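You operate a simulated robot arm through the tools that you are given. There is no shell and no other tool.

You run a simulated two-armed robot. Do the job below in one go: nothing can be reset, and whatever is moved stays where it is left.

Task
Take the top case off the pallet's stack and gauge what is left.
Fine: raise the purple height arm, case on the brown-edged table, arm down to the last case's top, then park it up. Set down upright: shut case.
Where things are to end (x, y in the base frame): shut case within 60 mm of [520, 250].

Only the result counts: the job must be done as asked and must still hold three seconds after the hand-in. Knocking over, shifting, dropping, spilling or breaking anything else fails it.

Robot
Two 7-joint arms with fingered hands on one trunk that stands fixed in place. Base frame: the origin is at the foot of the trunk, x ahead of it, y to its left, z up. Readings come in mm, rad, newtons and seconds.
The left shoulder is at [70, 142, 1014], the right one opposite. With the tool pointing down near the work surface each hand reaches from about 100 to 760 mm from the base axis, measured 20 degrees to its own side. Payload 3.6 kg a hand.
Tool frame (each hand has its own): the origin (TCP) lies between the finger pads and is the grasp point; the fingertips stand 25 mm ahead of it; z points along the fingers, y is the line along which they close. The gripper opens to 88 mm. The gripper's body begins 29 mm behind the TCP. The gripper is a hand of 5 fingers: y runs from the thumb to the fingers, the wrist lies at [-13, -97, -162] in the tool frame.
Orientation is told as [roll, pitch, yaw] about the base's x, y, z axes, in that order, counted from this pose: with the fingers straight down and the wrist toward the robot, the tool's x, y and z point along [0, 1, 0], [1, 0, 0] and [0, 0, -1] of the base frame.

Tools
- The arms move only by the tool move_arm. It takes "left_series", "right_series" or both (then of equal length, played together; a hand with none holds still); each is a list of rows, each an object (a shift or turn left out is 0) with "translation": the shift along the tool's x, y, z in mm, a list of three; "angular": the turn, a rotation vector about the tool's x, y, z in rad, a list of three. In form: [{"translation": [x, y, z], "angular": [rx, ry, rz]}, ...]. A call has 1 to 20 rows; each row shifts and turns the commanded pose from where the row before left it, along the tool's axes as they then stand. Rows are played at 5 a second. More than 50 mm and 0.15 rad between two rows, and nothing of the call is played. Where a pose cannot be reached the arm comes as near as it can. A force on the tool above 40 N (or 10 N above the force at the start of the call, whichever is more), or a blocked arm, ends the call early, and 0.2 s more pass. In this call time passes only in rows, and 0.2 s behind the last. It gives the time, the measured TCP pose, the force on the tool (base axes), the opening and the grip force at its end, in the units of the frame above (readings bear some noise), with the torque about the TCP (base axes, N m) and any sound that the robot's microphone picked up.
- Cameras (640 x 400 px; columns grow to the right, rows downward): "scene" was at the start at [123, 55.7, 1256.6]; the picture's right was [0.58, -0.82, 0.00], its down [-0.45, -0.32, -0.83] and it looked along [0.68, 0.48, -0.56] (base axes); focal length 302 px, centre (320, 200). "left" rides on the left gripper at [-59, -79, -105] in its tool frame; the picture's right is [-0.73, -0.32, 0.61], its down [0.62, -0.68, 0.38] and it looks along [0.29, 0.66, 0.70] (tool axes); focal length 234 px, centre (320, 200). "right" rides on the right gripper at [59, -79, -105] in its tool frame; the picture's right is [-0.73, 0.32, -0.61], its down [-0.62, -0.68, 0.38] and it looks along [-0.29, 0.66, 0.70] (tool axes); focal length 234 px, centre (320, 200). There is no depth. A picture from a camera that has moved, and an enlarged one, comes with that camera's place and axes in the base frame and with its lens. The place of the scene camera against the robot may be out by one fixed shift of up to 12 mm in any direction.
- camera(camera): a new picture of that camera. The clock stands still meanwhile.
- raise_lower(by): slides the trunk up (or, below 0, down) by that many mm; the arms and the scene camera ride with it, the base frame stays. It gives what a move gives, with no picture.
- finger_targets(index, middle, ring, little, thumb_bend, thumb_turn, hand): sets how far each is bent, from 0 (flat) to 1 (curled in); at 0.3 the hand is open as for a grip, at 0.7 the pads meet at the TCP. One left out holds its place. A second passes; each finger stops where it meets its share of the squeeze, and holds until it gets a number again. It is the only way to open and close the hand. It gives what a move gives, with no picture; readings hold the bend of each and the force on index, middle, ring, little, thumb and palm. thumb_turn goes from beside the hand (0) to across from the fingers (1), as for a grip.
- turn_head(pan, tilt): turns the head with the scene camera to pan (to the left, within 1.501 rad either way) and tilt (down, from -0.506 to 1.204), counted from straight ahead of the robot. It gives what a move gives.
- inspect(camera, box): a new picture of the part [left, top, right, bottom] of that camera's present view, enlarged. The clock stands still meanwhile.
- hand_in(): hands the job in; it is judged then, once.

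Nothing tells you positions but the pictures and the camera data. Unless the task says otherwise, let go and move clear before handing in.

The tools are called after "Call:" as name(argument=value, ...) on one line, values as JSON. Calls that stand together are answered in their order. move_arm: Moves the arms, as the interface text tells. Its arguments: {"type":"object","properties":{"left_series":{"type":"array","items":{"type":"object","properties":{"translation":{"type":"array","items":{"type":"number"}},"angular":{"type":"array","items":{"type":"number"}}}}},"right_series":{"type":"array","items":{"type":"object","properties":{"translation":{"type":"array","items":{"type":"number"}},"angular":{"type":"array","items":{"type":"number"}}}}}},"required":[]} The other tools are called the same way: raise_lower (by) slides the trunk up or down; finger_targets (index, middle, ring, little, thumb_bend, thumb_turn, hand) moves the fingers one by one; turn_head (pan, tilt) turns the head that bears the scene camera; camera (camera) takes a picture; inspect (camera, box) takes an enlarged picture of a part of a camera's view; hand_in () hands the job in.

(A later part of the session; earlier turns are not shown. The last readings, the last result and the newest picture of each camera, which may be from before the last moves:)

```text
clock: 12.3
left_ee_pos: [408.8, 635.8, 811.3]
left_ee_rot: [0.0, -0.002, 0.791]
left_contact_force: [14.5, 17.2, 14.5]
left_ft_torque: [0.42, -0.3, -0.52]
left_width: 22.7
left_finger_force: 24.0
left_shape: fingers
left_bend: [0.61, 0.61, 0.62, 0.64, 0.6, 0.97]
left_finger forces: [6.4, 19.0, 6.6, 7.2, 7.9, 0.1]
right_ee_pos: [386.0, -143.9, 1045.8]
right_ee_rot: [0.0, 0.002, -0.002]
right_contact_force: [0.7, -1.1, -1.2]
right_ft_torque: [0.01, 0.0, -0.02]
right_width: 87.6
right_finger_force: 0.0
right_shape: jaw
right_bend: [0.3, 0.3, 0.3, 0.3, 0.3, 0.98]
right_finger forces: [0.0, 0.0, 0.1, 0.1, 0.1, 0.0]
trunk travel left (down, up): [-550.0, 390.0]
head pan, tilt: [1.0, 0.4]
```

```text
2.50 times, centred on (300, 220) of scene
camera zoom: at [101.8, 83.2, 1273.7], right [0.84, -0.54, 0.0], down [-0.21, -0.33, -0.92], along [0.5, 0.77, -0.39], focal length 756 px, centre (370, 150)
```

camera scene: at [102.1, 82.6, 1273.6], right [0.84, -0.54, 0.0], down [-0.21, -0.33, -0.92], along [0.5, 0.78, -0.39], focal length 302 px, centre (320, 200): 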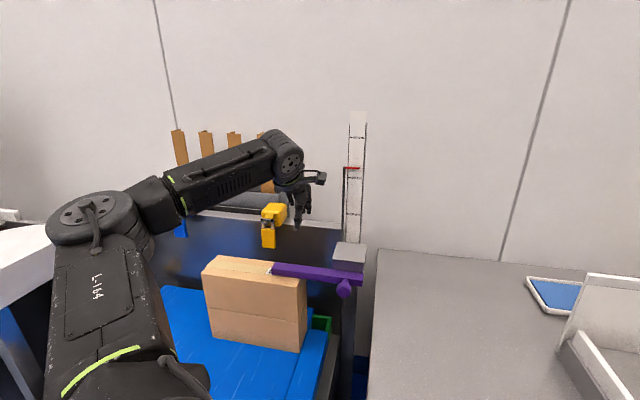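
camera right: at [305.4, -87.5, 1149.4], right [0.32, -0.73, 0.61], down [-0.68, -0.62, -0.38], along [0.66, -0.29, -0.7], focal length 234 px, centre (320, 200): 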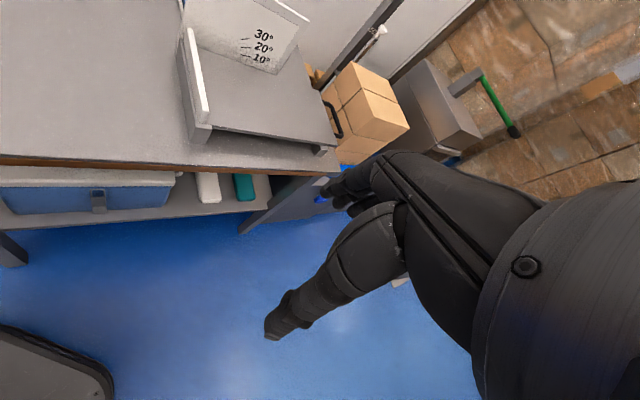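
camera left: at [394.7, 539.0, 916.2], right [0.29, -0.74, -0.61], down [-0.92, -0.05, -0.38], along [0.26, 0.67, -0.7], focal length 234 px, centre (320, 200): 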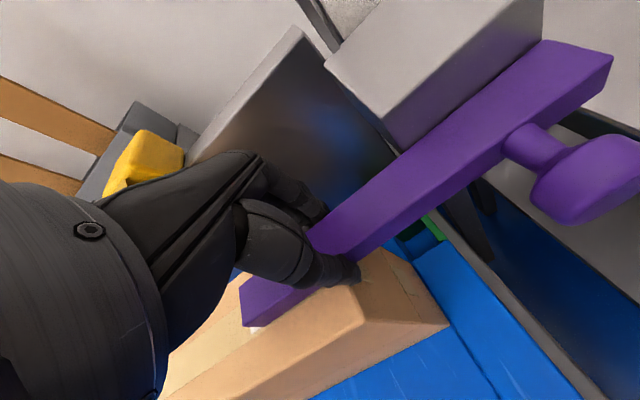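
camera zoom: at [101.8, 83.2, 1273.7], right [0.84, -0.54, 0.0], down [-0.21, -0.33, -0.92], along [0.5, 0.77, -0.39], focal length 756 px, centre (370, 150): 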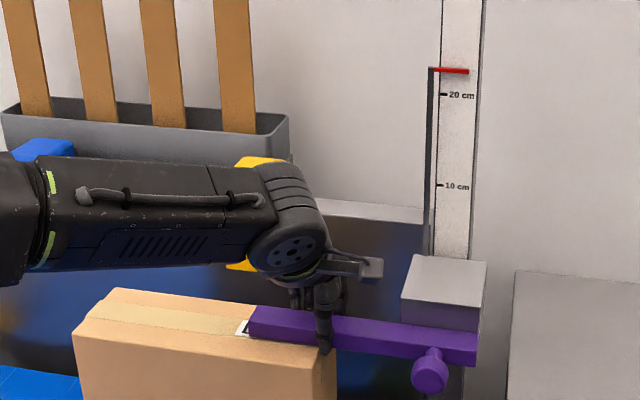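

The hand holds the bar with about 24 N. I'll lift gently by 15 mm first to see whether the slide follows.

Call:
move_arm(left_series=[{"translation": [0, 0, -5]}, {"translation": [0, 0, -5]}, {"translation": [0, 0, -5]}])

Call:
camera(camera="left")

Call:
inspect(camera="scene", box=[200, 140, 400, 300])

```text
clock: 13.1
left_ee_pos: [407.9, 636.2, 825.2]
left_ee_rot: [-0.001, 0.006, 0.79]
left_contact_force: [9.9, 4.3, -9.8]
left_ft_torque: [-0.06, -0.21, -0.37]
left_width: 22.9
left_finger_force: 14.4
left_shape: fingers
left_bend: [0.61, 0.63, 0.62, 0.64, 0.59, 0.97]
left_finger forces: [4.5, 5.3, 4.9, 5.1, 9.4, 0.1]
right_ee_pos: [387.5, -141.8, 1044.6]
right_ee_rot: [-0.002, 0.003, 0.0]
right_contact_force: [0.3, -0.4, -0.5]
right_ft_torque: [-0.02, -0.03, 0.04]
right_width: 87.7
right_finger_force: 0.1
right_shape: jaw
right_bend: [0.3, 0.3, 0.3, 0.3, 0.3, 0.98]
right_finger forces: [0.0, 0.0, 0.0, 0.0, 0.0, 0.0]
trunk travel left (down, up): [-550.0, 390.0]
head pan, tilt: [1.0, 0.4]
```

```text
taken
camera left: at [395.2, 540.4, 928.4], right [0.29, -0.74, -0.61], down [-0.92, -0.05, -0.38], along [0.25, 0.67, -0.7], focal length 234 px, centre (320, 200)
```

left: 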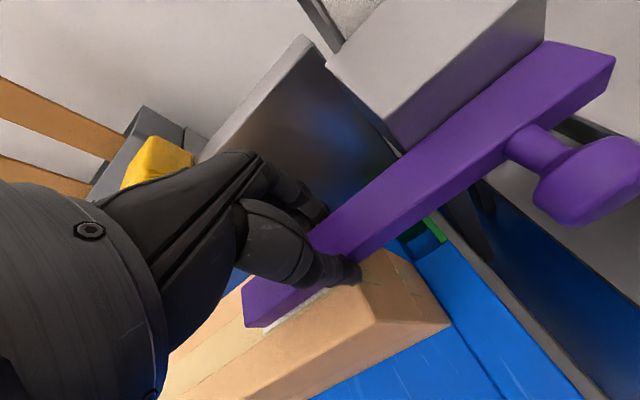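

```text
2.50 times, centred on (300, 220) of scene
camera zoom: at [103.3, 84.8, 1273.2], right [0.84, -0.54, 0.0], down [-0.21, -0.33, -0.92], along [0.5, 0.77, -0.39], focal length 756 px, centre (370, 150)
```

zoom: 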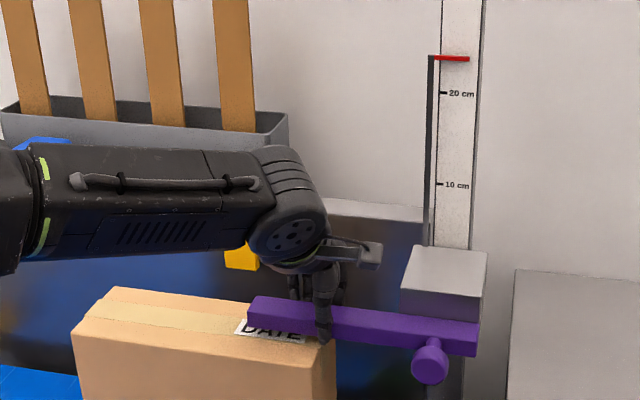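

The carriage follows; the slide resists with about 10 N. I'll keep raising it by another 85 mm.

Call:
move_arm(left_series=[{"translation": [0, 0, -8]}, {"translation": [0, 0, -8]}, {"translation": [0, 0, -8]}, {"translation": [0, 0, -8]}, {"translation": [0, 0, -8]}, {"translation": [0, 0, -8]}, {"translation": [0, 0, -8]}, {"translation": [0, 0, -8]}, {"translation": [0, 0, -8]}, {"translation": [0, 0, -8]}])

Call:
camera(camera="left")

Call:
camera(camera="scene")

```text
clock: 15.3
left_ee_pos: [404.9, 634.3, 909.1]
left_ee_rot: [-0.001, -0.003, 0.792]
left_contact_force: [0.2, -0.6, 0.1]
left_ft_torque: [0.03, 0.01, 0.03]
left_width: 0.0
left_finger_force: 0.1
left_shape: fingers
left_bend: [0.7, 0.7, 0.7, 0.7, 0.7, 0.97]
left_finger forces: [0.0, 0.0, 0.0, 0.1, 0.1, 0.0]
right_ee_pos: [383.5, -145.2, 1046.7]
right_ee_rot: [0.002, -0.002, 0.001]
right_contact_force: [0.9, -0.5, 0.3]
right_ft_torque: [0.0, -0.03, 0.01]
right_width: 87.7
right_finger_force: 0.1
right_shape: jaw
right_bend: [0.3, 0.3, 0.3, 0.3, 0.3, 0.98]
right_finger forces: [0.1, 0.0, 0.1, 0.0, 0.0, 0.0]
trunk travel left (down, up): [-550.0, 390.0]
head pan, tilt: [1.0, 0.4]
```

```text
taken
camera left: at [391.5, 537.9, 1013.3], right [0.29, -0.74, -0.61], down [-0.92, -0.05, -0.39], along [0.26, 0.67, -0.69], focal length 234 px, centre (320, 200)
```

left: 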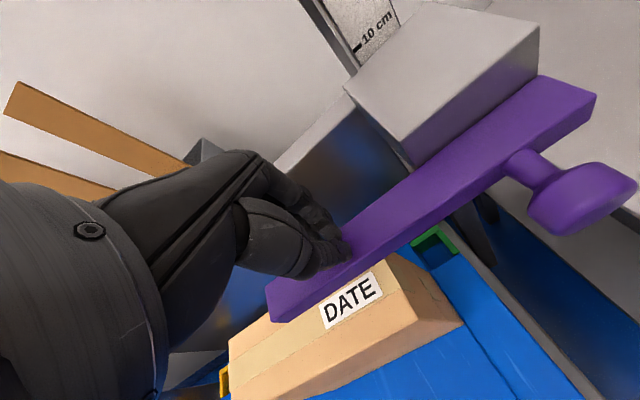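

```text
taken
camera scene: at [99.6, 81.2, 1274.3], right [0.84, -0.54, 0.0], down [-0.21, -0.33, -0.92], along [0.5, 0.78, -0.39], focal length 302 px, centre (320, 200)
```

scene: 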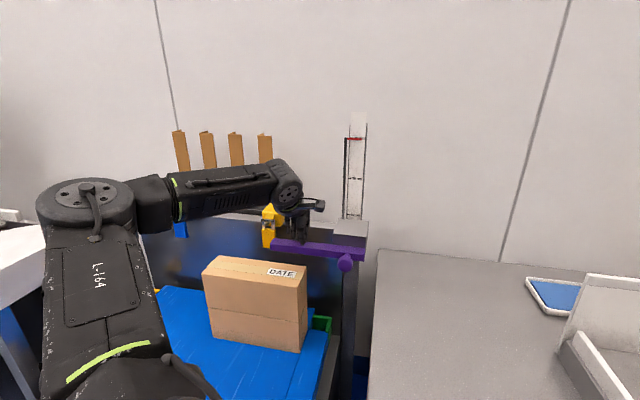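

The hand slipped off the bar near the end of the lift, but the bar stayed up. Let me read where the pointer stands now.

Call:
inspect(camera="scene", box=[240, 100, 400, 290])

Call:
inspect(camera="left", box=[220, 150, 480, 400])

```text
2.11 times, centred on (320, 195) of scene
camera zoom: at [99.6, 81.2, 1274.3], right [0.84, -0.54, 0.0], down [-0.21, -0.33, -0.92], along [0.5, 0.78, -0.39], focal length 637 px, centre (320, 210)
```

zoom: 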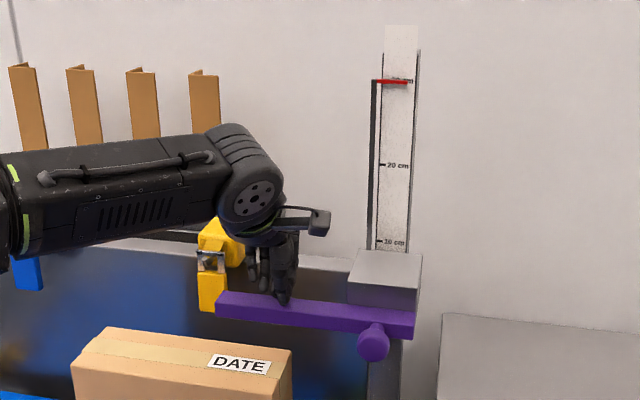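

```text
1.60 times, centred on (350, 275) of left
camera zoom: at [391.5, 537.9, 1013.3], right [0.29, -0.74, -0.61], down [-0.92, -0.05, -0.39], along [0.26, 0.67, -0.69], focal length 375 px, centre (272, 80)
```

zoom: 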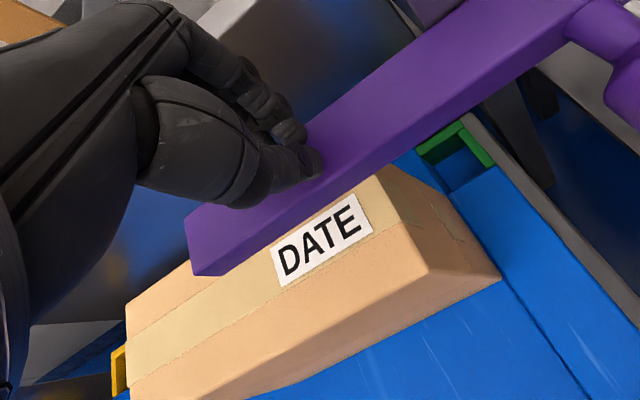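

The pointer reads about 30 cm now (bar bottom near z 857). I'll regrip lower around the bar, hooking the fingertips under it now that there is room, and see whether it can go higher.

Call:
move_arm(left_series=[{"translation": [0, 0, -15]}])

Call:
finger_targets(hand="left", index=0.35, middle=0.35, ring=0.35, little=0.35, thumb_bend=0.35)

Call:
camera(camera="left")

```text
clock: 15.7
left_ee_pos: [404.7, 635.0, 923.0]
left_ee_rot: [0.0, 0.0, 0.792]
left_contact_force: [0.4, 0.2, 0.2]
left_ft_torque: [-0.03, 0.0, 0.02]
left_width: 0.2
left_finger_force: 0.1
left_shape: fingers
left_bend: [0.7, 0.7, 0.7, 0.7, 0.7, 0.97]
left_finger forces: [0.1, 0.0, 0.0, 0.1, 0.0, 0.1]
right_ee_pos: [384.8, -143.4, 1046.0]
right_ee_rot: [0.001, -0.001, -0.001]
right_contact_force: [0.0, 0.1, -0.4]
right_ft_torque: [-0.02, -0.01, 0.01]
right_width: 87.6
right_finger_force: 0.0
right_shape: jaw
right_bend: [0.3, 0.3, 0.3, 0.3, 0.3, 0.98]
right_finger forces: [0.0, 0.1, 0.1, 0.1, 0.1, 0.0]
trunk travel left (down, up): [-550.0, 390.0]
head pan, tilt: [1.0, 0.4]
```

```text
clock: 16.7
left_ee_pos: [405.2, 635.4, 922.2]
left_ee_rot: [0.001, 0.002, 0.791]
left_contact_force: [0.5, -0.1, 0.4]
left_ft_torque: [0.03, -0.03, 0.03]
left_width: 73.7
left_finger_force: 0.0
left_shape: fingers
left_bend: [0.35, 0.35, 0.35, 0.35, 0.35, 0.97]
left_finger forces: [0.0, 0.0, 0.0, 0.0, 0.0, 0.0]
right_ee_pos: [385.4, -144.8, 1046.1]
right_ee_rot: [0.0, 0.0, -0.002]
right_contact_force: [-1.1, 0.1, 0.2]
right_ft_torque: [0.01, 0.03, 0.0]
right_width: 87.7
right_finger_force: 0.1
right_shape: jaw
right_bend: [0.3, 0.3, 0.3, 0.3, 0.3, 0.98]
right_finger forces: [0.1, 0.0, 0.0, 0.0, 0.1, 0.1]
trunk travel left (down, up): [-550.0, 390.0]
head pan, tilt: [1.0, 0.4]
```

```text
taken
camera left: at [392.3, 538.5, 1026.2], right [0.29, -0.74, -0.61], down [-0.92, -0.05, -0.38], along [0.26, 0.67, -0.7], focal length 234 px, centre (320, 200)
```

left: 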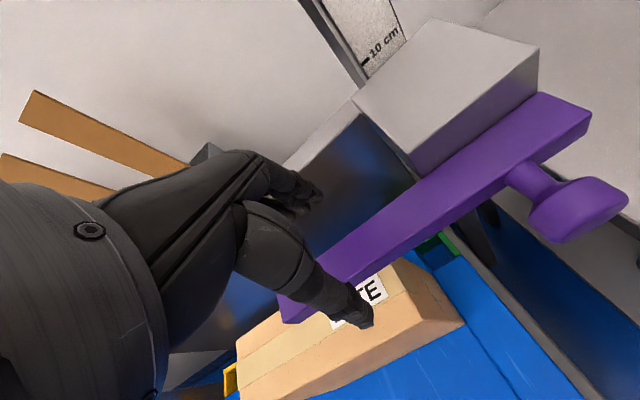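

Call:
move_arm(left_series=[{"translation": [0, 0, 14]}, {"translation": [0, 0, 14]}, {"translation": [0, 0, 14]}, {"translation": [0, 0, 12]}])

Call:
finger_targets(hand="left", index=0.8, middle=0.8, ring=0.8, little=0.8, thumb_bend=0.8)

Call:
camera(camera="left")

Call:
inspect(camera="scene", box=[240, 100, 400, 290])

```text
clock: 17.7
left_ee_pos: [405.7, 633.8, 867.1]
left_ee_rot: [-0.001, 0.0, 0.791]
left_contact_force: [0.5, -0.1, 0.3]
left_ft_torque: [0.01, 0.03, 0.01]
left_width: 73.8
left_finger_force: 0.0
left_shape: fingers
left_bend: [0.35, 0.35, 0.35, 0.35, 0.35, 0.97]
left_finger forces: [0.1, 0.0, 0.1, 0.0, 0.1, 0.0]
right_ee_pos: [385.5, -144.4, 1046.3]
right_ee_rot: [0.0, 0.0, -0.002]
right_contact_force: [-0.9, -0.5, 0.7]
right_ft_torque: [0.01, -0.01, 0.02]
right_width: 87.5
right_finger_force: 0.1
right_shape: jaw
right_bend: [0.3, 0.3, 0.3, 0.3, 0.3, 0.98]
right_finger forces: [0.0, 0.0, 0.0, 0.0, 0.0, 0.0]
trunk travel left (down, up): [-550.0, 390.0]
head pan, tilt: [1.0, 0.4]
```

```text
clock: 18.7
left_ee_pos: [406.5, 637.7, 863.7]
left_ee_rot: [0.0, 0.004, 0.79]
left_contact_force: [8.8, 10.4, -11.8]
left_ft_torque: [-0.55, 0.1, -0.78]
left_width: 4.5
left_finger_force: 35.1
left_shape: fingers
left_bend: [0.78, 0.78, 0.76, 0.66, 0.68, 0.97]
left_finger forces: [13.9, 8.9, 14.0, 10.6, 22.9, 0.0]
right_ee_pos: [387.5, -140.7, 1044.2]
right_ee_rot: [-0.004, 0.003, -0.003]
right_contact_force: [0.0, 0.7, -0.6]
right_ft_torque: [-0.02, -0.02, 0.03]
right_width: 87.6
right_finger_force: 0.1
right_shape: jaw
right_bend: [0.3, 0.3, 0.3, 0.3, 0.3, 0.98]
right_finger forces: [0.0, 0.0, 0.0, 0.0, 0.1, 0.0]
trunk travel left (down, up): [-550.0, 390.0]
head pan, tilt: [1.0, 0.4]
```

```text
taken
camera left: at [394.7, 541.4, 968.3], right [0.29, -0.74, -0.61], down [-0.92, -0.05, -0.38], along [0.25, 0.67, -0.7], focal length 234 px, centre (320, 200)
```

left: 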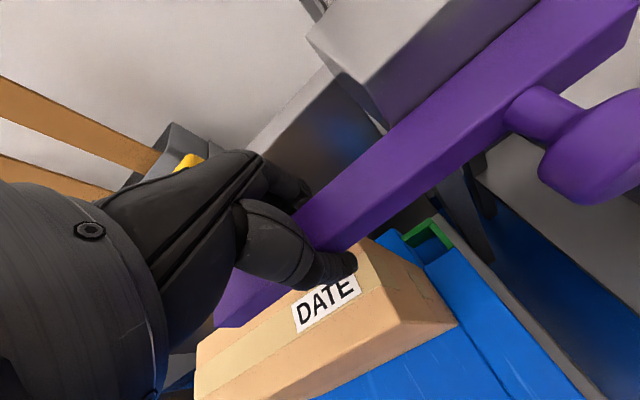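

```text
2.11 times, centred on (320, 195) of scene
camera zoom: at [103.6, 86.8, 1273.1], right [0.84, -0.54, 0.0], down [-0.21, -0.33, -0.92], along [0.5, 0.77, -0.39], focal length 637 px, centre (320, 210)
```

zoom: 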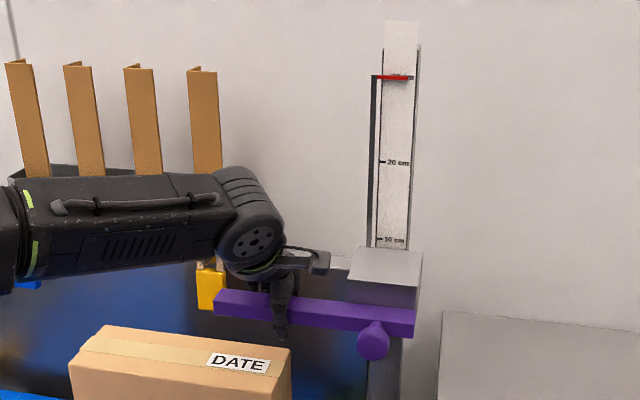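

Call:
move_arm(left_series=[{"translation": [0, 0, -6]}, {"translation": [0, 0, -6]}, {"translation": [0, 0, -6]}, {"translation": [0, 0, -6]}, {"translation": [0, 0, -6]}])

Call:
inspect(camera="scene", box=[240, 100, 400, 290])

```text
clock: 19.3
left_ee_pos: [406.9, 636.5, 863.7]
left_ee_rot: [0.006, 0.023, 0.789]
left_contact_force: [9.8, 12.2, -25.0]
left_ft_torque: [-0.56, -0.03, -0.78]
left_width: 4.5
left_finger_force: 35.2
left_shape: fingers
left_bend: [0.78, 0.78, 0.75, 0.66, 0.68, 0.97]
left_finger forces: [12.9, 10.0, 15.2, 11.4, 21.0, 0.0]
right_ee_pos: [389.3, -138.6, 1043.8]
right_ee_rot: [-0.006, 0.007, -0.002]
right_contact_force: [0.3, 0.6, 0.2]
right_ft_torque: [0.05, -0.01, 0.0]
right_width: 87.6
right_finger_force: 0.0
right_shape: jaw
right_bend: [0.3, 0.3, 0.3, 0.3, 0.3, 0.98]
right_finger forces: [0.0, 0.1, 0.0, 0.0, 0.0, 0.1]
trunk travel left (down, up): [-550.0, 390.0]
head pan, tilt: [1.0, 0.4]
stopped in row 2 (left hand): the force on the tool passed its limit at 45 N (the readings are from after the stop); the commanded pose is now the measured one
```

```text
2.11 times, centred on (320, 195) of scene
camera zoom: at [105.6, 89.3, 1272.7], right [0.84, -0.54, 0.0], down [-0.21, -0.33, -0.92], along [0.5, 0.77, -0.4], focal length 637 px, centre (320, 210)
```

zoom: 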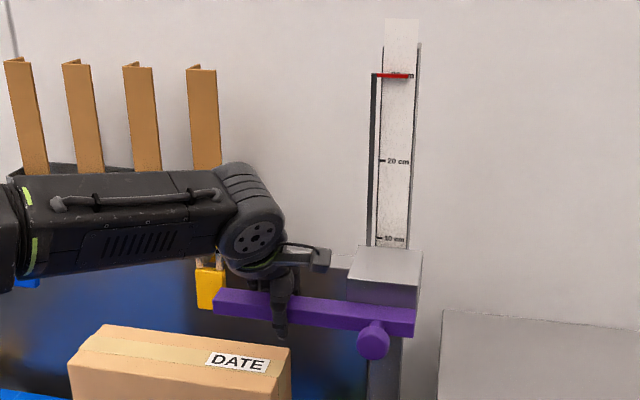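

It will not go higher: 45 N with no movement and the pointer at 30 cm, so the slide is at its top stop. I'll let go, rise clear and check it stays there.

Call:
finger_targets(hand="left", index=0.35, middle=0.35, ring=0.35, little=0.35, thumb_bend=0.35)

Call:
move_arm(left_series=[{"translation": [0, 0, -15]}, {"translation": [0, 0, -20]}, {"translation": [0, 0, -20]}, {"translation": [0, 0, -20]}])

Call:
camera(camera="left")

Call:
inspect(camera="scene", box=[240, 100, 400, 290])

```text
clock: 20.3
left_ee_pos: [405.6, 633.1, 871.9]
left_ee_rot: [0.004, 0.013, 0.791]
left_contact_force: [0.5, -0.1, 0.3]
left_ft_torque: [0.02, 0.02, -0.02]
left_width: 74.1
left_finger_force: 0.0
left_shape: fingers
left_bend: [0.35, 0.35, 0.35, 0.35, 0.35, 0.97]
left_finger forces: [0.0, 0.0, 0.0, 0.0, 0.0, 0.0]
right_ee_pos: [384.3, -143.6, 1044.7]
right_ee_rot: [0.0, 0.001, -0.001]
right_contact_force: [0.3, -0.1, 1.2]
right_ft_torque: [0.0, 0.0, 0.01]
right_width: 87.9
right_finger_force: 0.0
right_shape: jaw
right_bend: [0.3, 0.3, 0.3, 0.3, 0.3, 0.98]
right_finger forces: [0.0, 0.0, 0.1, 0.2, 0.0, 0.1]
trunk travel left (down, up): [-550.0, 390.0]
head pan, tilt: [1.0, 0.4]
```

```text
clock: 21.3
left_ee_pos: [403.6, 633.1, 946.7]
left_ee_rot: [0.005, 0.01, 0.79]
left_contact_force: [0.0, 0.9, 1.1]
left_ft_torque: [0.01, 0.0, -0.03]
left_width: 74.0
left_finger_force: 0.0
left_shape: fingers
left_bend: [0.35, 0.35, 0.35, 0.35, 0.35, 0.97]
left_finger forces: [0.1, 0.1, 0.1, 0.0, 0.1, 0.1]
right_ee_pos: [384.5, -145.0, 1045.3]
right_ee_rot: [0.001, -0.001, -0.002]
right_contact_force: [0.3, 1.0, 0.5]
right_ft_torque: [0.02, -0.01, -0.02]
right_width: 87.6
right_finger_force: 0.1
right_shape: jaw
right_bend: [0.3, 0.3, 0.3, 0.3, 0.3, 0.98]
right_finger forces: [0.1, 0.1, 0.0, 0.0, 0.0, 0.0]
trunk travel left (down, up): [-550.0, 390.0]
head pan, tilt: [1.0, 0.4]
```

```text
taken
camera left: at [392.3, 537.3, 1052.7], right [0.28, -0.74, -0.61], down [-0.93, -0.05, -0.37], along [0.25, 0.67, -0.7], focal length 234 px, centre (320, 200)
```

left: 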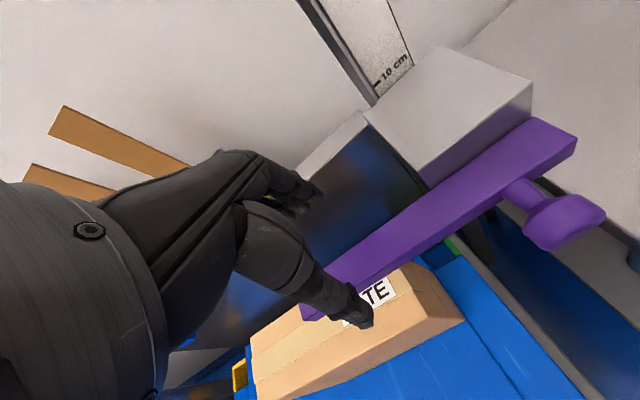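

```text
2.11 times, centred on (320, 195) of scene
camera zoom: at [100.5, 82.3, 1273.8], right [0.84, -0.54, 0.0], down [-0.21, -0.33, -0.92], along [0.5, 0.78, -0.39], focal length 637 px, centre (320, 210)
```

zoom: 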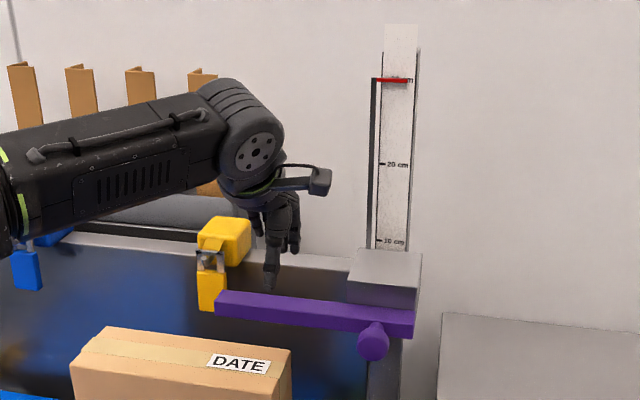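

The pointer stays at the top. Next I'll look at the case again from the left side pose (with hand levelled) to check it has not shifted, before gripping it.

Call:
move_arm(left_series=[{"translation": [41.4, -10.5, -2], "angular": [-0.0035, -0.0106, 0]}, {"translation": [41.4, -10.5, -2]}, {"translation": [41.4, -10.5, -2]}, {"translation": [41.4, -10.5, -2]}, {"translation": [41.4, -10.5, -2]}])

Call:
finger_targets(hand="left", index=0.13, middle=0.13, ring=0.13, little=0.13, thumb_bend=0.13)

Call:
camera(camera="left")

Call:
inspect(camera="left", box=[330, 90, 640, 320])

```text
clock: 22.5
left_ee_pos: [219.7, 742.9, 955.1]
left_ee_rot: [-0.007, 0.007, 0.79]
left_contact_force: [0.1, 0.0, 1.4]
left_ft_torque: [0.0, -0.04, -0.01]
left_width: 73.9
left_finger_force: 0.0
left_shape: fingers
left_bend: [0.35, 0.35, 0.35, 0.35, 0.35, 0.97]
left_finger forces: [0.1, 0.1, 0.0, 0.0, 0.0, 0.0]
right_ee_pos: [384.5, -143.8, 1044.9]
right_ee_rot: [0.001, -0.002, -0.001]
right_contact_force: [0.1, 0.4, -0.4]
right_ft_torque: [0.03, 0.0, 0.05]
right_width: 87.9
right_finger_force: 0.1
right_shape: jaw
right_bend: [0.3, 0.3, 0.3, 0.3, 0.3, 0.98]
right_finger forces: [0.0, 0.1, 0.0, 0.0, 0.0, 0.0]
trunk travel left (down, up): [-550.0, 390.0]
head pan, tilt: [1.0, 0.4]
```

```text
clock: 23.5
left_ee_pos: [221.5, 744.1, 954.6]
left_ee_rot: [-0.007, 0.008, 0.79]
left_contact_force: [-0.9, 0.1, -0.2]
left_ft_torque: [0.0, 0.01, 0.0]
left_width: 115.5
left_finger_force: 0.1
left_shape: fingers
left_bend: [0.13, 0.13, 0.13, 0.13, 0.13, 0.97]
left_finger forces: [0.0, 0.1, 0.1, 0.1, 0.0, 0.0]
right_ee_pos: [384.9, -143.9, 1046.0]
right_ee_rot: [0.0, -0.001, -0.001]
right_contact_force: [-0.2, 0.3, -0.4]
right_ft_torque: [0.0, 0.02, -0.01]
right_width: 87.9
right_finger_force: 0.0
right_shape: jaw
right_bend: [0.3, 0.3, 0.3, 0.3, 0.3, 0.98]
right_finger forces: [0.0, 0.0, 0.0, 0.0, 0.0, 0.0]
trunk travel left (down, up): [-550.0, 390.0]
head pan, tilt: [1.0, 0.4]
```

```text
taken
camera left: at [208.3, 647.9, 1060.6], right [0.29, -0.75, -0.6], down [-0.92, -0.05, -0.38], along [0.26, 0.66, -0.7], focal length 234 px, centre (320, 200)
```

left: 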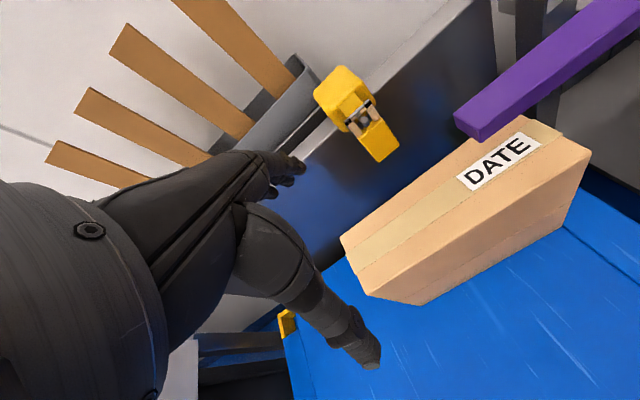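

```text
1.74 times, centred on (485, 205) of left
camera zoom: at [208.3, 647.9, 1060.6], right [0.29, -0.75, -0.6], down [-0.92, -0.05, -0.38], along [0.26, 0.66, -0.7], focal length 407 px, centre (33, 191)
```

zoom: 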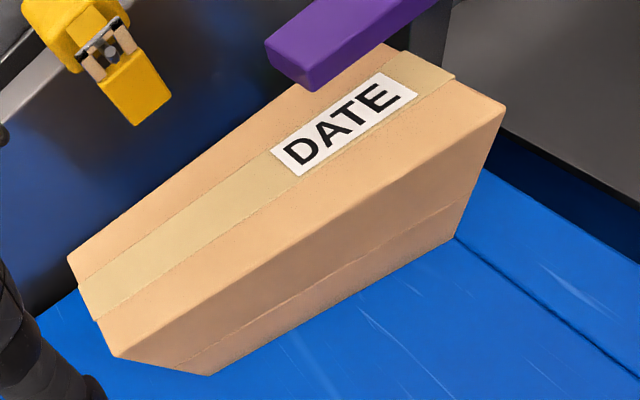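

The case is unmoved: corners fit a 258 x 88 mm top centred at (314, 730), yaw 45.4 degrees. I'll move over it, 10 mm left of centre to stay clear of the bar's tip, level the hand, and go down part way.

Call:
move_arm(left_series=[{"translation": [-33.2, 28, 0], "angular": [-0.007, 0.007, -0.002]}, {"translation": [-33.2, 28, 0]}, {"translation": [0, 0, 35]}, {"translation": [0, 0, 35]}, {"translation": [0, 0, 30]}])

Call:
camera(camera="left")

Call:
inspect(camera="scene", box=[140, 130, 380, 330])

```text
clock: 24.7
left_ee_pos: [307.5, 736.0, 852.0]
left_ee_rot: [0.0, 0.0, 0.793]
left_contact_force: [0.1, -0.5, 0.4]
left_ft_torque: [-0.03, -0.01, -0.01]
left_width: 115.7
left_finger_force: 0.1
left_shape: fingers
left_bend: [0.13, 0.13, 0.13, 0.13, 0.13, 0.97]
left_finger forces: [0.0, 0.1, 0.0, 0.1, 0.0, 0.1]
right_ee_pos: [385.2, -143.8, 1046.3]
right_ee_rot: [0.0, 0.0, -0.002]
right_contact_force: [-1.3, -0.5, 0.2]
right_ft_torque: [-0.02, -0.02, 0.0]
right_width: 88.0
right_finger_force: 0.1
right_shape: jaw
right_bend: [0.3, 0.3, 0.3, 0.3, 0.3, 0.98]
right_finger forces: [0.1, 0.0, 0.0, 0.1, 0.1, 0.1]
trunk travel left (down, up): [-550.0, 390.0]
head pan, tilt: [1.0, 0.4]
```

```text
taken
camera left: at [294.0, 639.6, 957.2], right [0.29, -0.74, -0.61], down [-0.92, -0.05, -0.38], along [0.26, 0.67, -0.7], focal length 234 px, centre (320, 200)
```

left: 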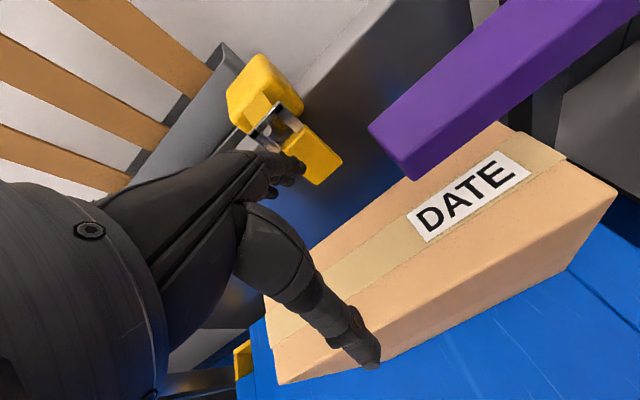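

```text
2.00 times, centred on (260, 230) of scene
camera zoom: at [100.6, 82.8, 1273.7], right [0.84, -0.54, 0.0], down [-0.21, -0.33, -0.92], along [0.5, 0.78, -0.39], focal length 605 px, centre (440, 140)
```

zoom: 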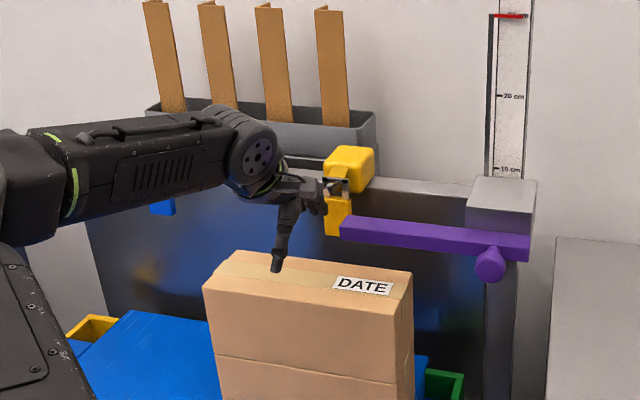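

The yellow clamp is about 70 mm behind the case, so there is room for the fingers. I'll descend the rest of the way in stages.

Call:
move_arm(left_series=[{"translation": [0, 0, 18]}, {"translation": [0, 0, 18]}, {"translation": [0, 0, 14]}])

Call:
camera(camera="left")

Call:
inspect(camera="scene", box=[160, 160, 360, 330])

```text
clock: 25.5
left_ee_pos: [309.3, 733.7, 804.2]
left_ee_rot: [0.001, 0.001, 0.792]
left_contact_force: [0.4, -0.3, 0.4]
left_ft_torque: [0.0, -0.02, 0.0]
left_width: 115.8
left_finger_force: 0.0
left_shape: fingers
left_bend: [0.13, 0.13, 0.13, 0.13, 0.13, 0.97]
left_finger forces: [0.0, 0.1, 0.0, 0.0, 0.1, 0.1]
right_ee_pos: [383.9, -143.4, 1046.2]
right_ee_rot: [0.0, 0.0, 0.0]
right_contact_force: [0.3, -0.5, 0.0]
right_ft_torque: [0.01, 0.01, 0.0]
right_width: 87.7
right_finger_force: 0.0
right_shape: jaw
right_bend: [0.3, 0.3, 0.3, 0.3, 0.3, 0.98]
right_finger forces: [0.0, 0.1, 0.0, 0.0, 0.0, 0.0]
trunk travel left (down, up): [-550.0, 390.0]
head pan, tilt: [1.0, 0.4]
```

```text
taken
camera left: at [295.2, 638.3, 908.9], right [0.29, -0.74, -0.61], down [-0.92, -0.05, -0.38], along [0.25, 0.67, -0.7], focal length 234 px, centre (320, 200)
```

left: 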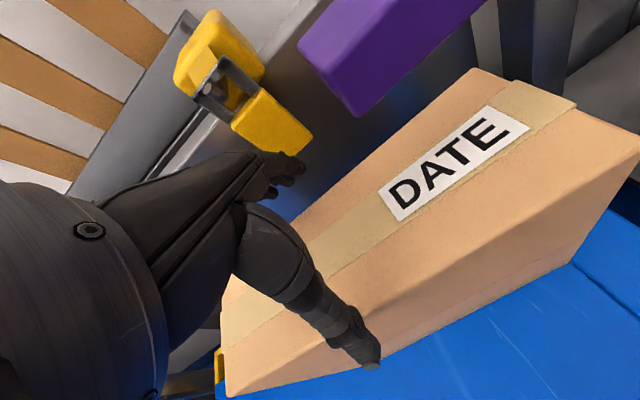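

```text
2.35 times, centred on (260, 245) of scene
camera zoom: at [100.7, 82.6, 1273.7], right [0.84, -0.54, 0.0], down [-0.21, -0.33, -0.92], along [0.5, 0.78, -0.39], focal length 712 px, centre (461, 94)
```

zoom: 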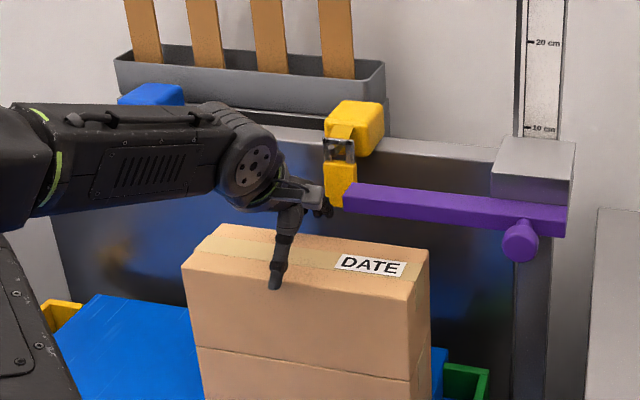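

No contact and both sides clear. Descending the remaining 40 mm.

Call:
move_arm(left_series=[{"translation": [0, 0, 14]}, {"translation": [0, 0, 14]}, {"translation": [0, 0, 12]}])

Call:
camera(camera="left")

Call:
inspect(camera="scene", box=[160, 160, 360, 330])

```text
clock: 26.3
left_ee_pos: [305.0, 733.5, 769.9]
left_ee_rot: [0.003, -0.004, 0.792]
left_contact_force: [-5.9, -6.0, 19.7]
left_ft_torque: [-0.5, 0.42, -0.02]
left_width: 118.6
left_finger_force: 9.3
left_shape: fingers
left_bend: [0.13, 0.13, 0.13, 0.13, 0.06, 0.97]
left_finger forces: [0.2, 0.0, 0.0, 0.2, 17.6, 0.1]
right_ee_pos: [383.3, -147.1, 1044.7]
right_ee_rot: [0.005, -0.002, 0.0]
right_contact_force: [1.4, 0.1, -0.1]
right_ft_torque: [0.01, 0.02, -0.01]
right_width: 87.8
right_finger_force: 0.0
right_shape: jaw
right_bend: [0.3, 0.3, 0.3, 0.3, 0.3, 0.98]
right_finger forces: [0.1, 0.1, 0.0, 0.0, 0.1, 0.0]
trunk travel left (down, up): [-550.0, 390.0]
head pan, tilt: [1.0, 0.4]
```

```text
taken
camera left: at [292.7, 635.8, 874.3], right [0.29, -0.74, -0.61], down [-0.92, -0.05, -0.39], along [0.26, 0.67, -0.69], focal length 234 px, centre (320, 200)
```

left: 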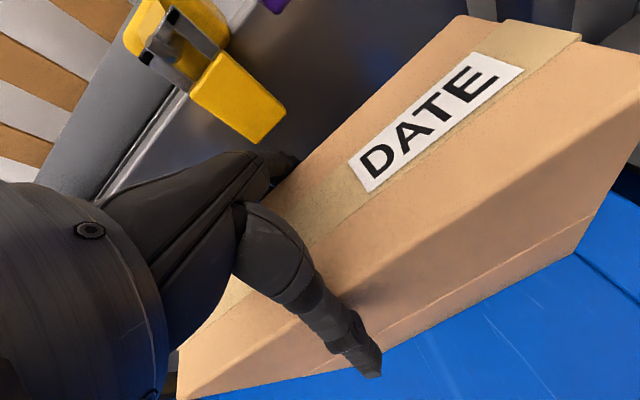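

```text
2.35 times, centred on (260, 245) of scene
camera zoom: at [98.0, 77.8, 1274.7], right [0.84, -0.54, 0.0], down [-0.21, -0.32, -0.92], along [0.5, 0.78, -0.39], focal length 712 px, centre (461, 94)
```

zoom: 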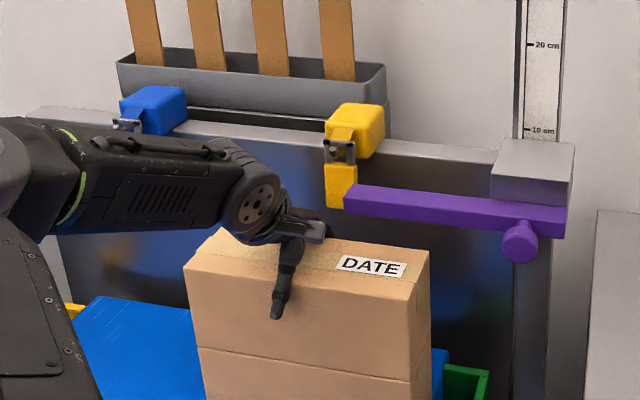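

The thumb is pressing on the case's front top edge (about 18 N), so I'll back up, open the thumb and fingers further, and retry.

Call:
move_arm(left_series=[{"translation": [0, 0, -10]}, {"translation": [0, 0, -10]}])

Call:
finger_targets(hand="left", index=0.05, middle=0.05, ring=0.05, little=0.05, thumb_bend=0.0)

Call:
camera(camera="left")

Call:
inspect(camera="scene", box=[160, 160, 360, 330])

```text
clock: 26.9
left_ee_pos: [307.4, 733.4, 786.0]
left_ee_rot: [0.001, 0.0, 0.79]
left_contact_force: [-0.2, -0.3, 0.0]
left_ft_torque: [0.02, -0.03, -0.01]
left_width: 116.2
left_finger_force: 0.1
left_shape: fingers
left_bend: [0.13, 0.13, 0.13, 0.13, 0.13, 0.97]
left_finger forces: [0.1, 0.1, 0.0, 0.0, 0.0, 0.0]
right_ee_pos: [384.4, -144.8, 1045.3]
right_ee_rot: [0.002, 0.0, -0.002]
right_contact_force: [0.4, -0.3, 0.1]
right_ft_torque: [0.02, -0.02, 0.0]
right_width: 87.8
right_finger_force: 0.0
right_shape: jaw
right_bend: [0.3, 0.3, 0.3, 0.3, 0.3, 0.98]
right_finger forces: [0.0, 0.0, 0.0, 0.0, 0.0, 0.0]
trunk travel left (down, up): [-550.0, 390.0]
head pan, tilt: [1.0, 0.4]
```

```text
clock: 27.9
left_ee_pos: [308.5, 734.2, 786.2]
left_ee_rot: [-0.001, 0.001, 0.793]
left_contact_force: [0.6, 0.0, -0.3]
left_ft_torque: [0.02, -0.01, -0.01]
left_width: 127.7
left_finger_force: 0.0
left_shape: fingers
left_bend: [0.05, 0.05, 0.05, 0.05, 0.0, 0.97]
left_finger forces: [0.0, 0.1, 0.0, 0.0, 0.0, 0.0]
right_ee_pos: [384.8, -143.9, 1045.6]
right_ee_rot: [0.001, 0.001, -0.002]
right_contact_force: [-0.4, 1.4, -0.4]
right_ft_torque: [0.01, -0.02, -0.02]
right_width: 87.8
right_finger_force: 0.0
right_shape: jaw
right_bend: [0.3, 0.3, 0.3, 0.3, 0.3, 0.98]
right_finger forces: [0.1, 0.0, 0.0, 0.1, 0.0, 0.0]
trunk travel left (down, up): [-550.0, 390.0]
head pan, tilt: [1.0, 0.4]
```

```text
taken
camera left: at [294.8, 638.4, 890.2], right [0.29, -0.74, -0.61], down [-0.92, -0.05, -0.38], along [0.25, 0.67, -0.7], focal length 234 px, centre (320, 200)
```

left: 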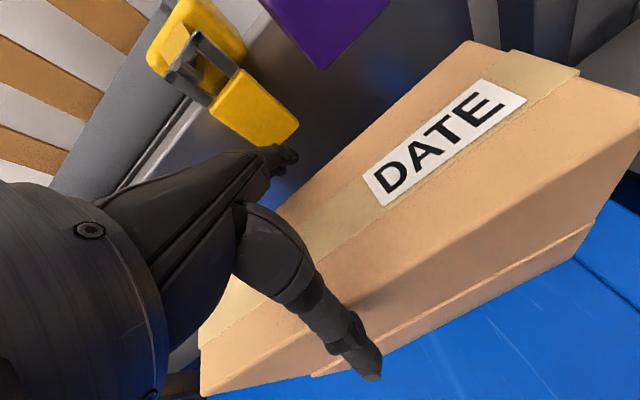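

```text
2.35 times, centred on (260, 245) of scene
camera zoom: at [100.5, 82.4, 1273.8], right [0.84, -0.54, 0.0], down [-0.21, -0.33, -0.92], along [0.5, 0.78, -0.39], focal length 712 px, centre (461, 94)
```

zoom: 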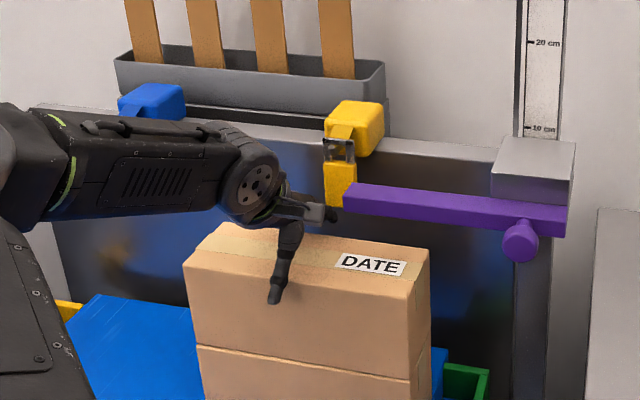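

I'll shift the hand 8 mm toward the robot so the wide-open thumb has more room, then descend slowly while watching the forces.

Call:
move_arm(left_series=[{"translation": [0, -8, 0]}, {"translation": [0, 0, 7]}, {"translation": [0, 0, 7]}])

Call:
camera(camera="left")

```text
clock: 28.7
left_ee_pos: [302.3, 729.0, 772.2]
left_ee_rot: [0.0, 0.001, 0.793]
left_contact_force: [-0.3, 0.1, -0.3]
left_ft_torque: [0.06, 0.04, -0.03]
left_width: 127.4
left_finger_force: 0.1
left_shape: fingers
left_bend: [0.05, 0.05, 0.05, 0.05, 0.0, 0.97]
left_finger forces: [0.1, 0.0, 0.1, 0.0, 0.0, 0.0]
right_ee_pos: [384.4, -143.8, 1045.0]
right_ee_rot: [0.0, 0.001, -0.002]
right_contact_force: [0.1, -0.6, 0.0]
right_ft_torque: [0.0, -0.03, 0.04]
right_width: 87.6
right_finger_force: 0.1
right_shape: jaw
right_bend: [0.3, 0.3, 0.3, 0.3, 0.3, 0.98]
right_finger forces: [0.1, 0.1, 0.1, 0.0, 0.0, 0.1]
trunk travel left (down, up): [-550.0, 390.0]
head pan, tilt: [1.0, 0.4]
```

```text
taken
camera left: at [289.4, 632.4, 876.6], right [0.29, -0.74, -0.61], down [-0.92, -0.05, -0.38], along [0.25, 0.67, -0.7], focal length 234 px, centre (320, 200)
```

left: 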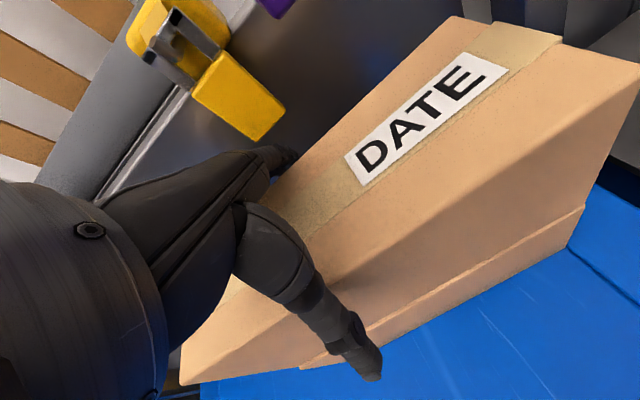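

Call:
inspect(camera="left", box=[290, 180, 640, 400])

Call:
inspect(camera="scene", box=[190, 250, 320, 360])

```text
1.82 times, centred on (465, 290) of left
camera zoom: at [289.4, 632.4, 876.6], right [0.29, -0.74, -0.61], down [-0.92, -0.05, -0.38], along [0.25, 0.67, -0.7], focal length 426 px, centre (56, 36)
```

zoom: 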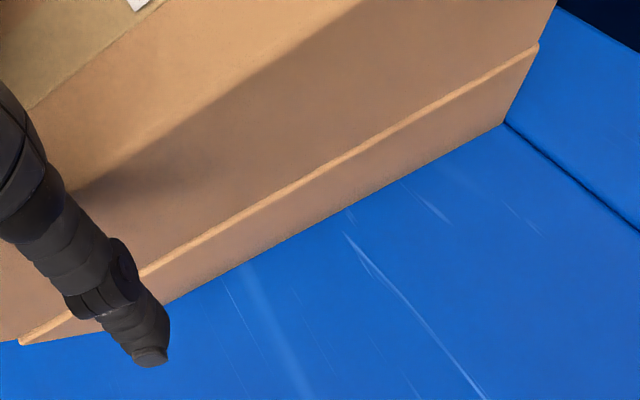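

```text
3.64 times, centred on (255, 305) of scene
camera zoom: at [100.5, 82.5, 1273.8], right [0.84, -0.54, 0.0], down [-0.21, -0.33, -0.92], along [0.5, 0.78, -0.39], focal length 1100 px, centre (556, -182)
```

zoom: 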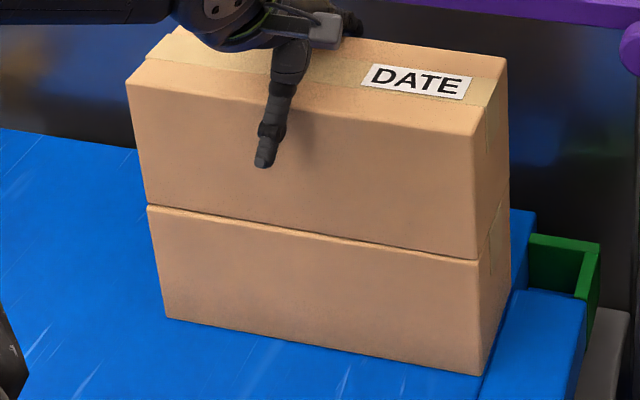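

The top case shifted only 2–3 mm relative to the lower one, which is fine. Continuing down slowly.

Call:
move_arm(left_series=[{"translation": [0, 0, 5]}, {"translation": [0, 0, 5]}])

```text
clock: 29.3
left_ee_pos: [302.1, 728.1, 763.5]
left_ee_rot: [-0.001, -0.003, 0.792]
left_contact_force: [2.0, 2.4, 11.7]
left_ft_torque: [0.55, -0.22, -0.05]
left_width: 129.6
left_finger_force: 5.0
left_shape: fingers
left_bend: [0.04, 0.05, 0.05, 0.02, 0.0, 0.97]
left_finger forces: [3.6, 0.1, 1.1, 5.0, 0.0, 0.0]
right_ee_pos: [386.1, -145.8, 1046.0]
right_ee_rot: [0.001, 0.001, 0.0]
right_contact_force: [-0.5, 0.3, 0.1]
right_ft_torque: [0.04, -0.01, -0.01]
right_width: 87.5
right_finger_force: 0.0
right_shape: jaw
right_bend: [0.3, 0.3, 0.3, 0.3, 0.3, 0.98]
right_finger forces: [0.1, 0.0, 0.0, 0.0, 0.0, 0.1]
trunk travel left (down, up): [-550.0, 390.0]
head pan, tilt: [1.0, 0.4]
```

The fingers now touch the back edge, so this is as deep as the hand wants to go. I'll back up 7 mm, shift 5 mm toward the case's middle and close.

Call:
move_arm(left_series=[{"translation": [0, 0, -7]}, {"translation": [0, 5, 0]}])

Call:
finger_targets(hand="left", index=0.25, middle=0.25, ring=0.25, little=0.25, thumb_bend=0.25)

Call:
camera(camera="left")

```text
clock: 29.9
left_ee_pos: [306.1, 731.8, 769.3]
left_ee_rot: [-0.001, 0.001, 0.793]
left_contact_force: [-1.6, -2.6, -0.2]
left_ft_torque: [0.0, -0.04, -0.02]
left_width: 128.0
left_finger_force: 1.1
left_shape: fingers
left_bend: [0.05, 0.05, 0.05, 0.05, 0.0, 0.97]
left_finger forces: [0.0, 0.1, 0.1, 0.0, 1.4, 0.0]
right_ee_pos: [386.0, -144.9, 1046.5]
right_ee_rot: [0.001, -0.001, -0.002]
right_contact_force: [-0.1, 0.2, -0.3]
right_ft_torque: [0.0, 0.0, -0.03]
right_width: 87.6
right_finger_force: 0.1
right_shape: jaw
right_bend: [0.3, 0.3, 0.3, 0.3, 0.3, 0.98]
right_finger forces: [0.1, 0.0, 0.0, 0.1, 0.1, 0.0]
trunk travel left (down, up): [-550.0, 390.0]
head pan, tilt: [1.0, 0.4]
```

```text
clock: 30.9
left_ee_pos: [304.5, 731.2, 771.2]
left_ee_rot: [0.0, -0.003, 0.792]
left_contact_force: [4.0, 10.5, 17.1]
left_ft_torque: [0.6, -0.31, -0.19]
left_width: 115.9
left_finger_force: 21.2
left_shape: fingers
left_bend: [0.16, 0.25, 0.21, 0.17, 0.14, 0.97]
left_finger forces: [15.7, 0.1, 4.7, 9.9, 13.1, 0.0]
right_ee_pos: [384.8, -145.8, 1045.7]
right_ee_rot: [0.002, 0.0, -0.002]
right_contact_force: [0.9, -0.5, -0.2]
right_ft_torque: [0.01, 0.03, 0.01]
right_width: 87.5
right_finger_force: 0.0
right_shape: jaw
right_bend: [0.3, 0.3, 0.3, 0.3, 0.3, 0.98]
right_finger forces: [0.1, 0.0, 0.0, 0.0, 0.0, 0.1]
trunk travel left (down, up): [-550.0, 390.0]
head pan, tilt: [1.0, 0.4]
```

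```text
taken
camera left: at [292.0, 634.9, 874.7], right [0.29, -0.74, -0.61], down [-0.92, -0.05, -0.39], along [0.26, 0.67, -0.69], focal length 234 px, centre (320, 200)
```

left: 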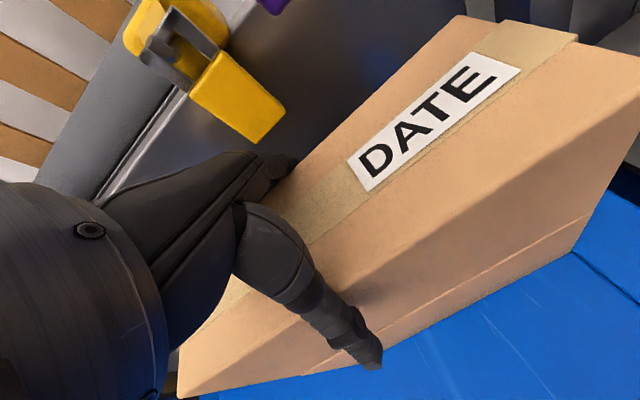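

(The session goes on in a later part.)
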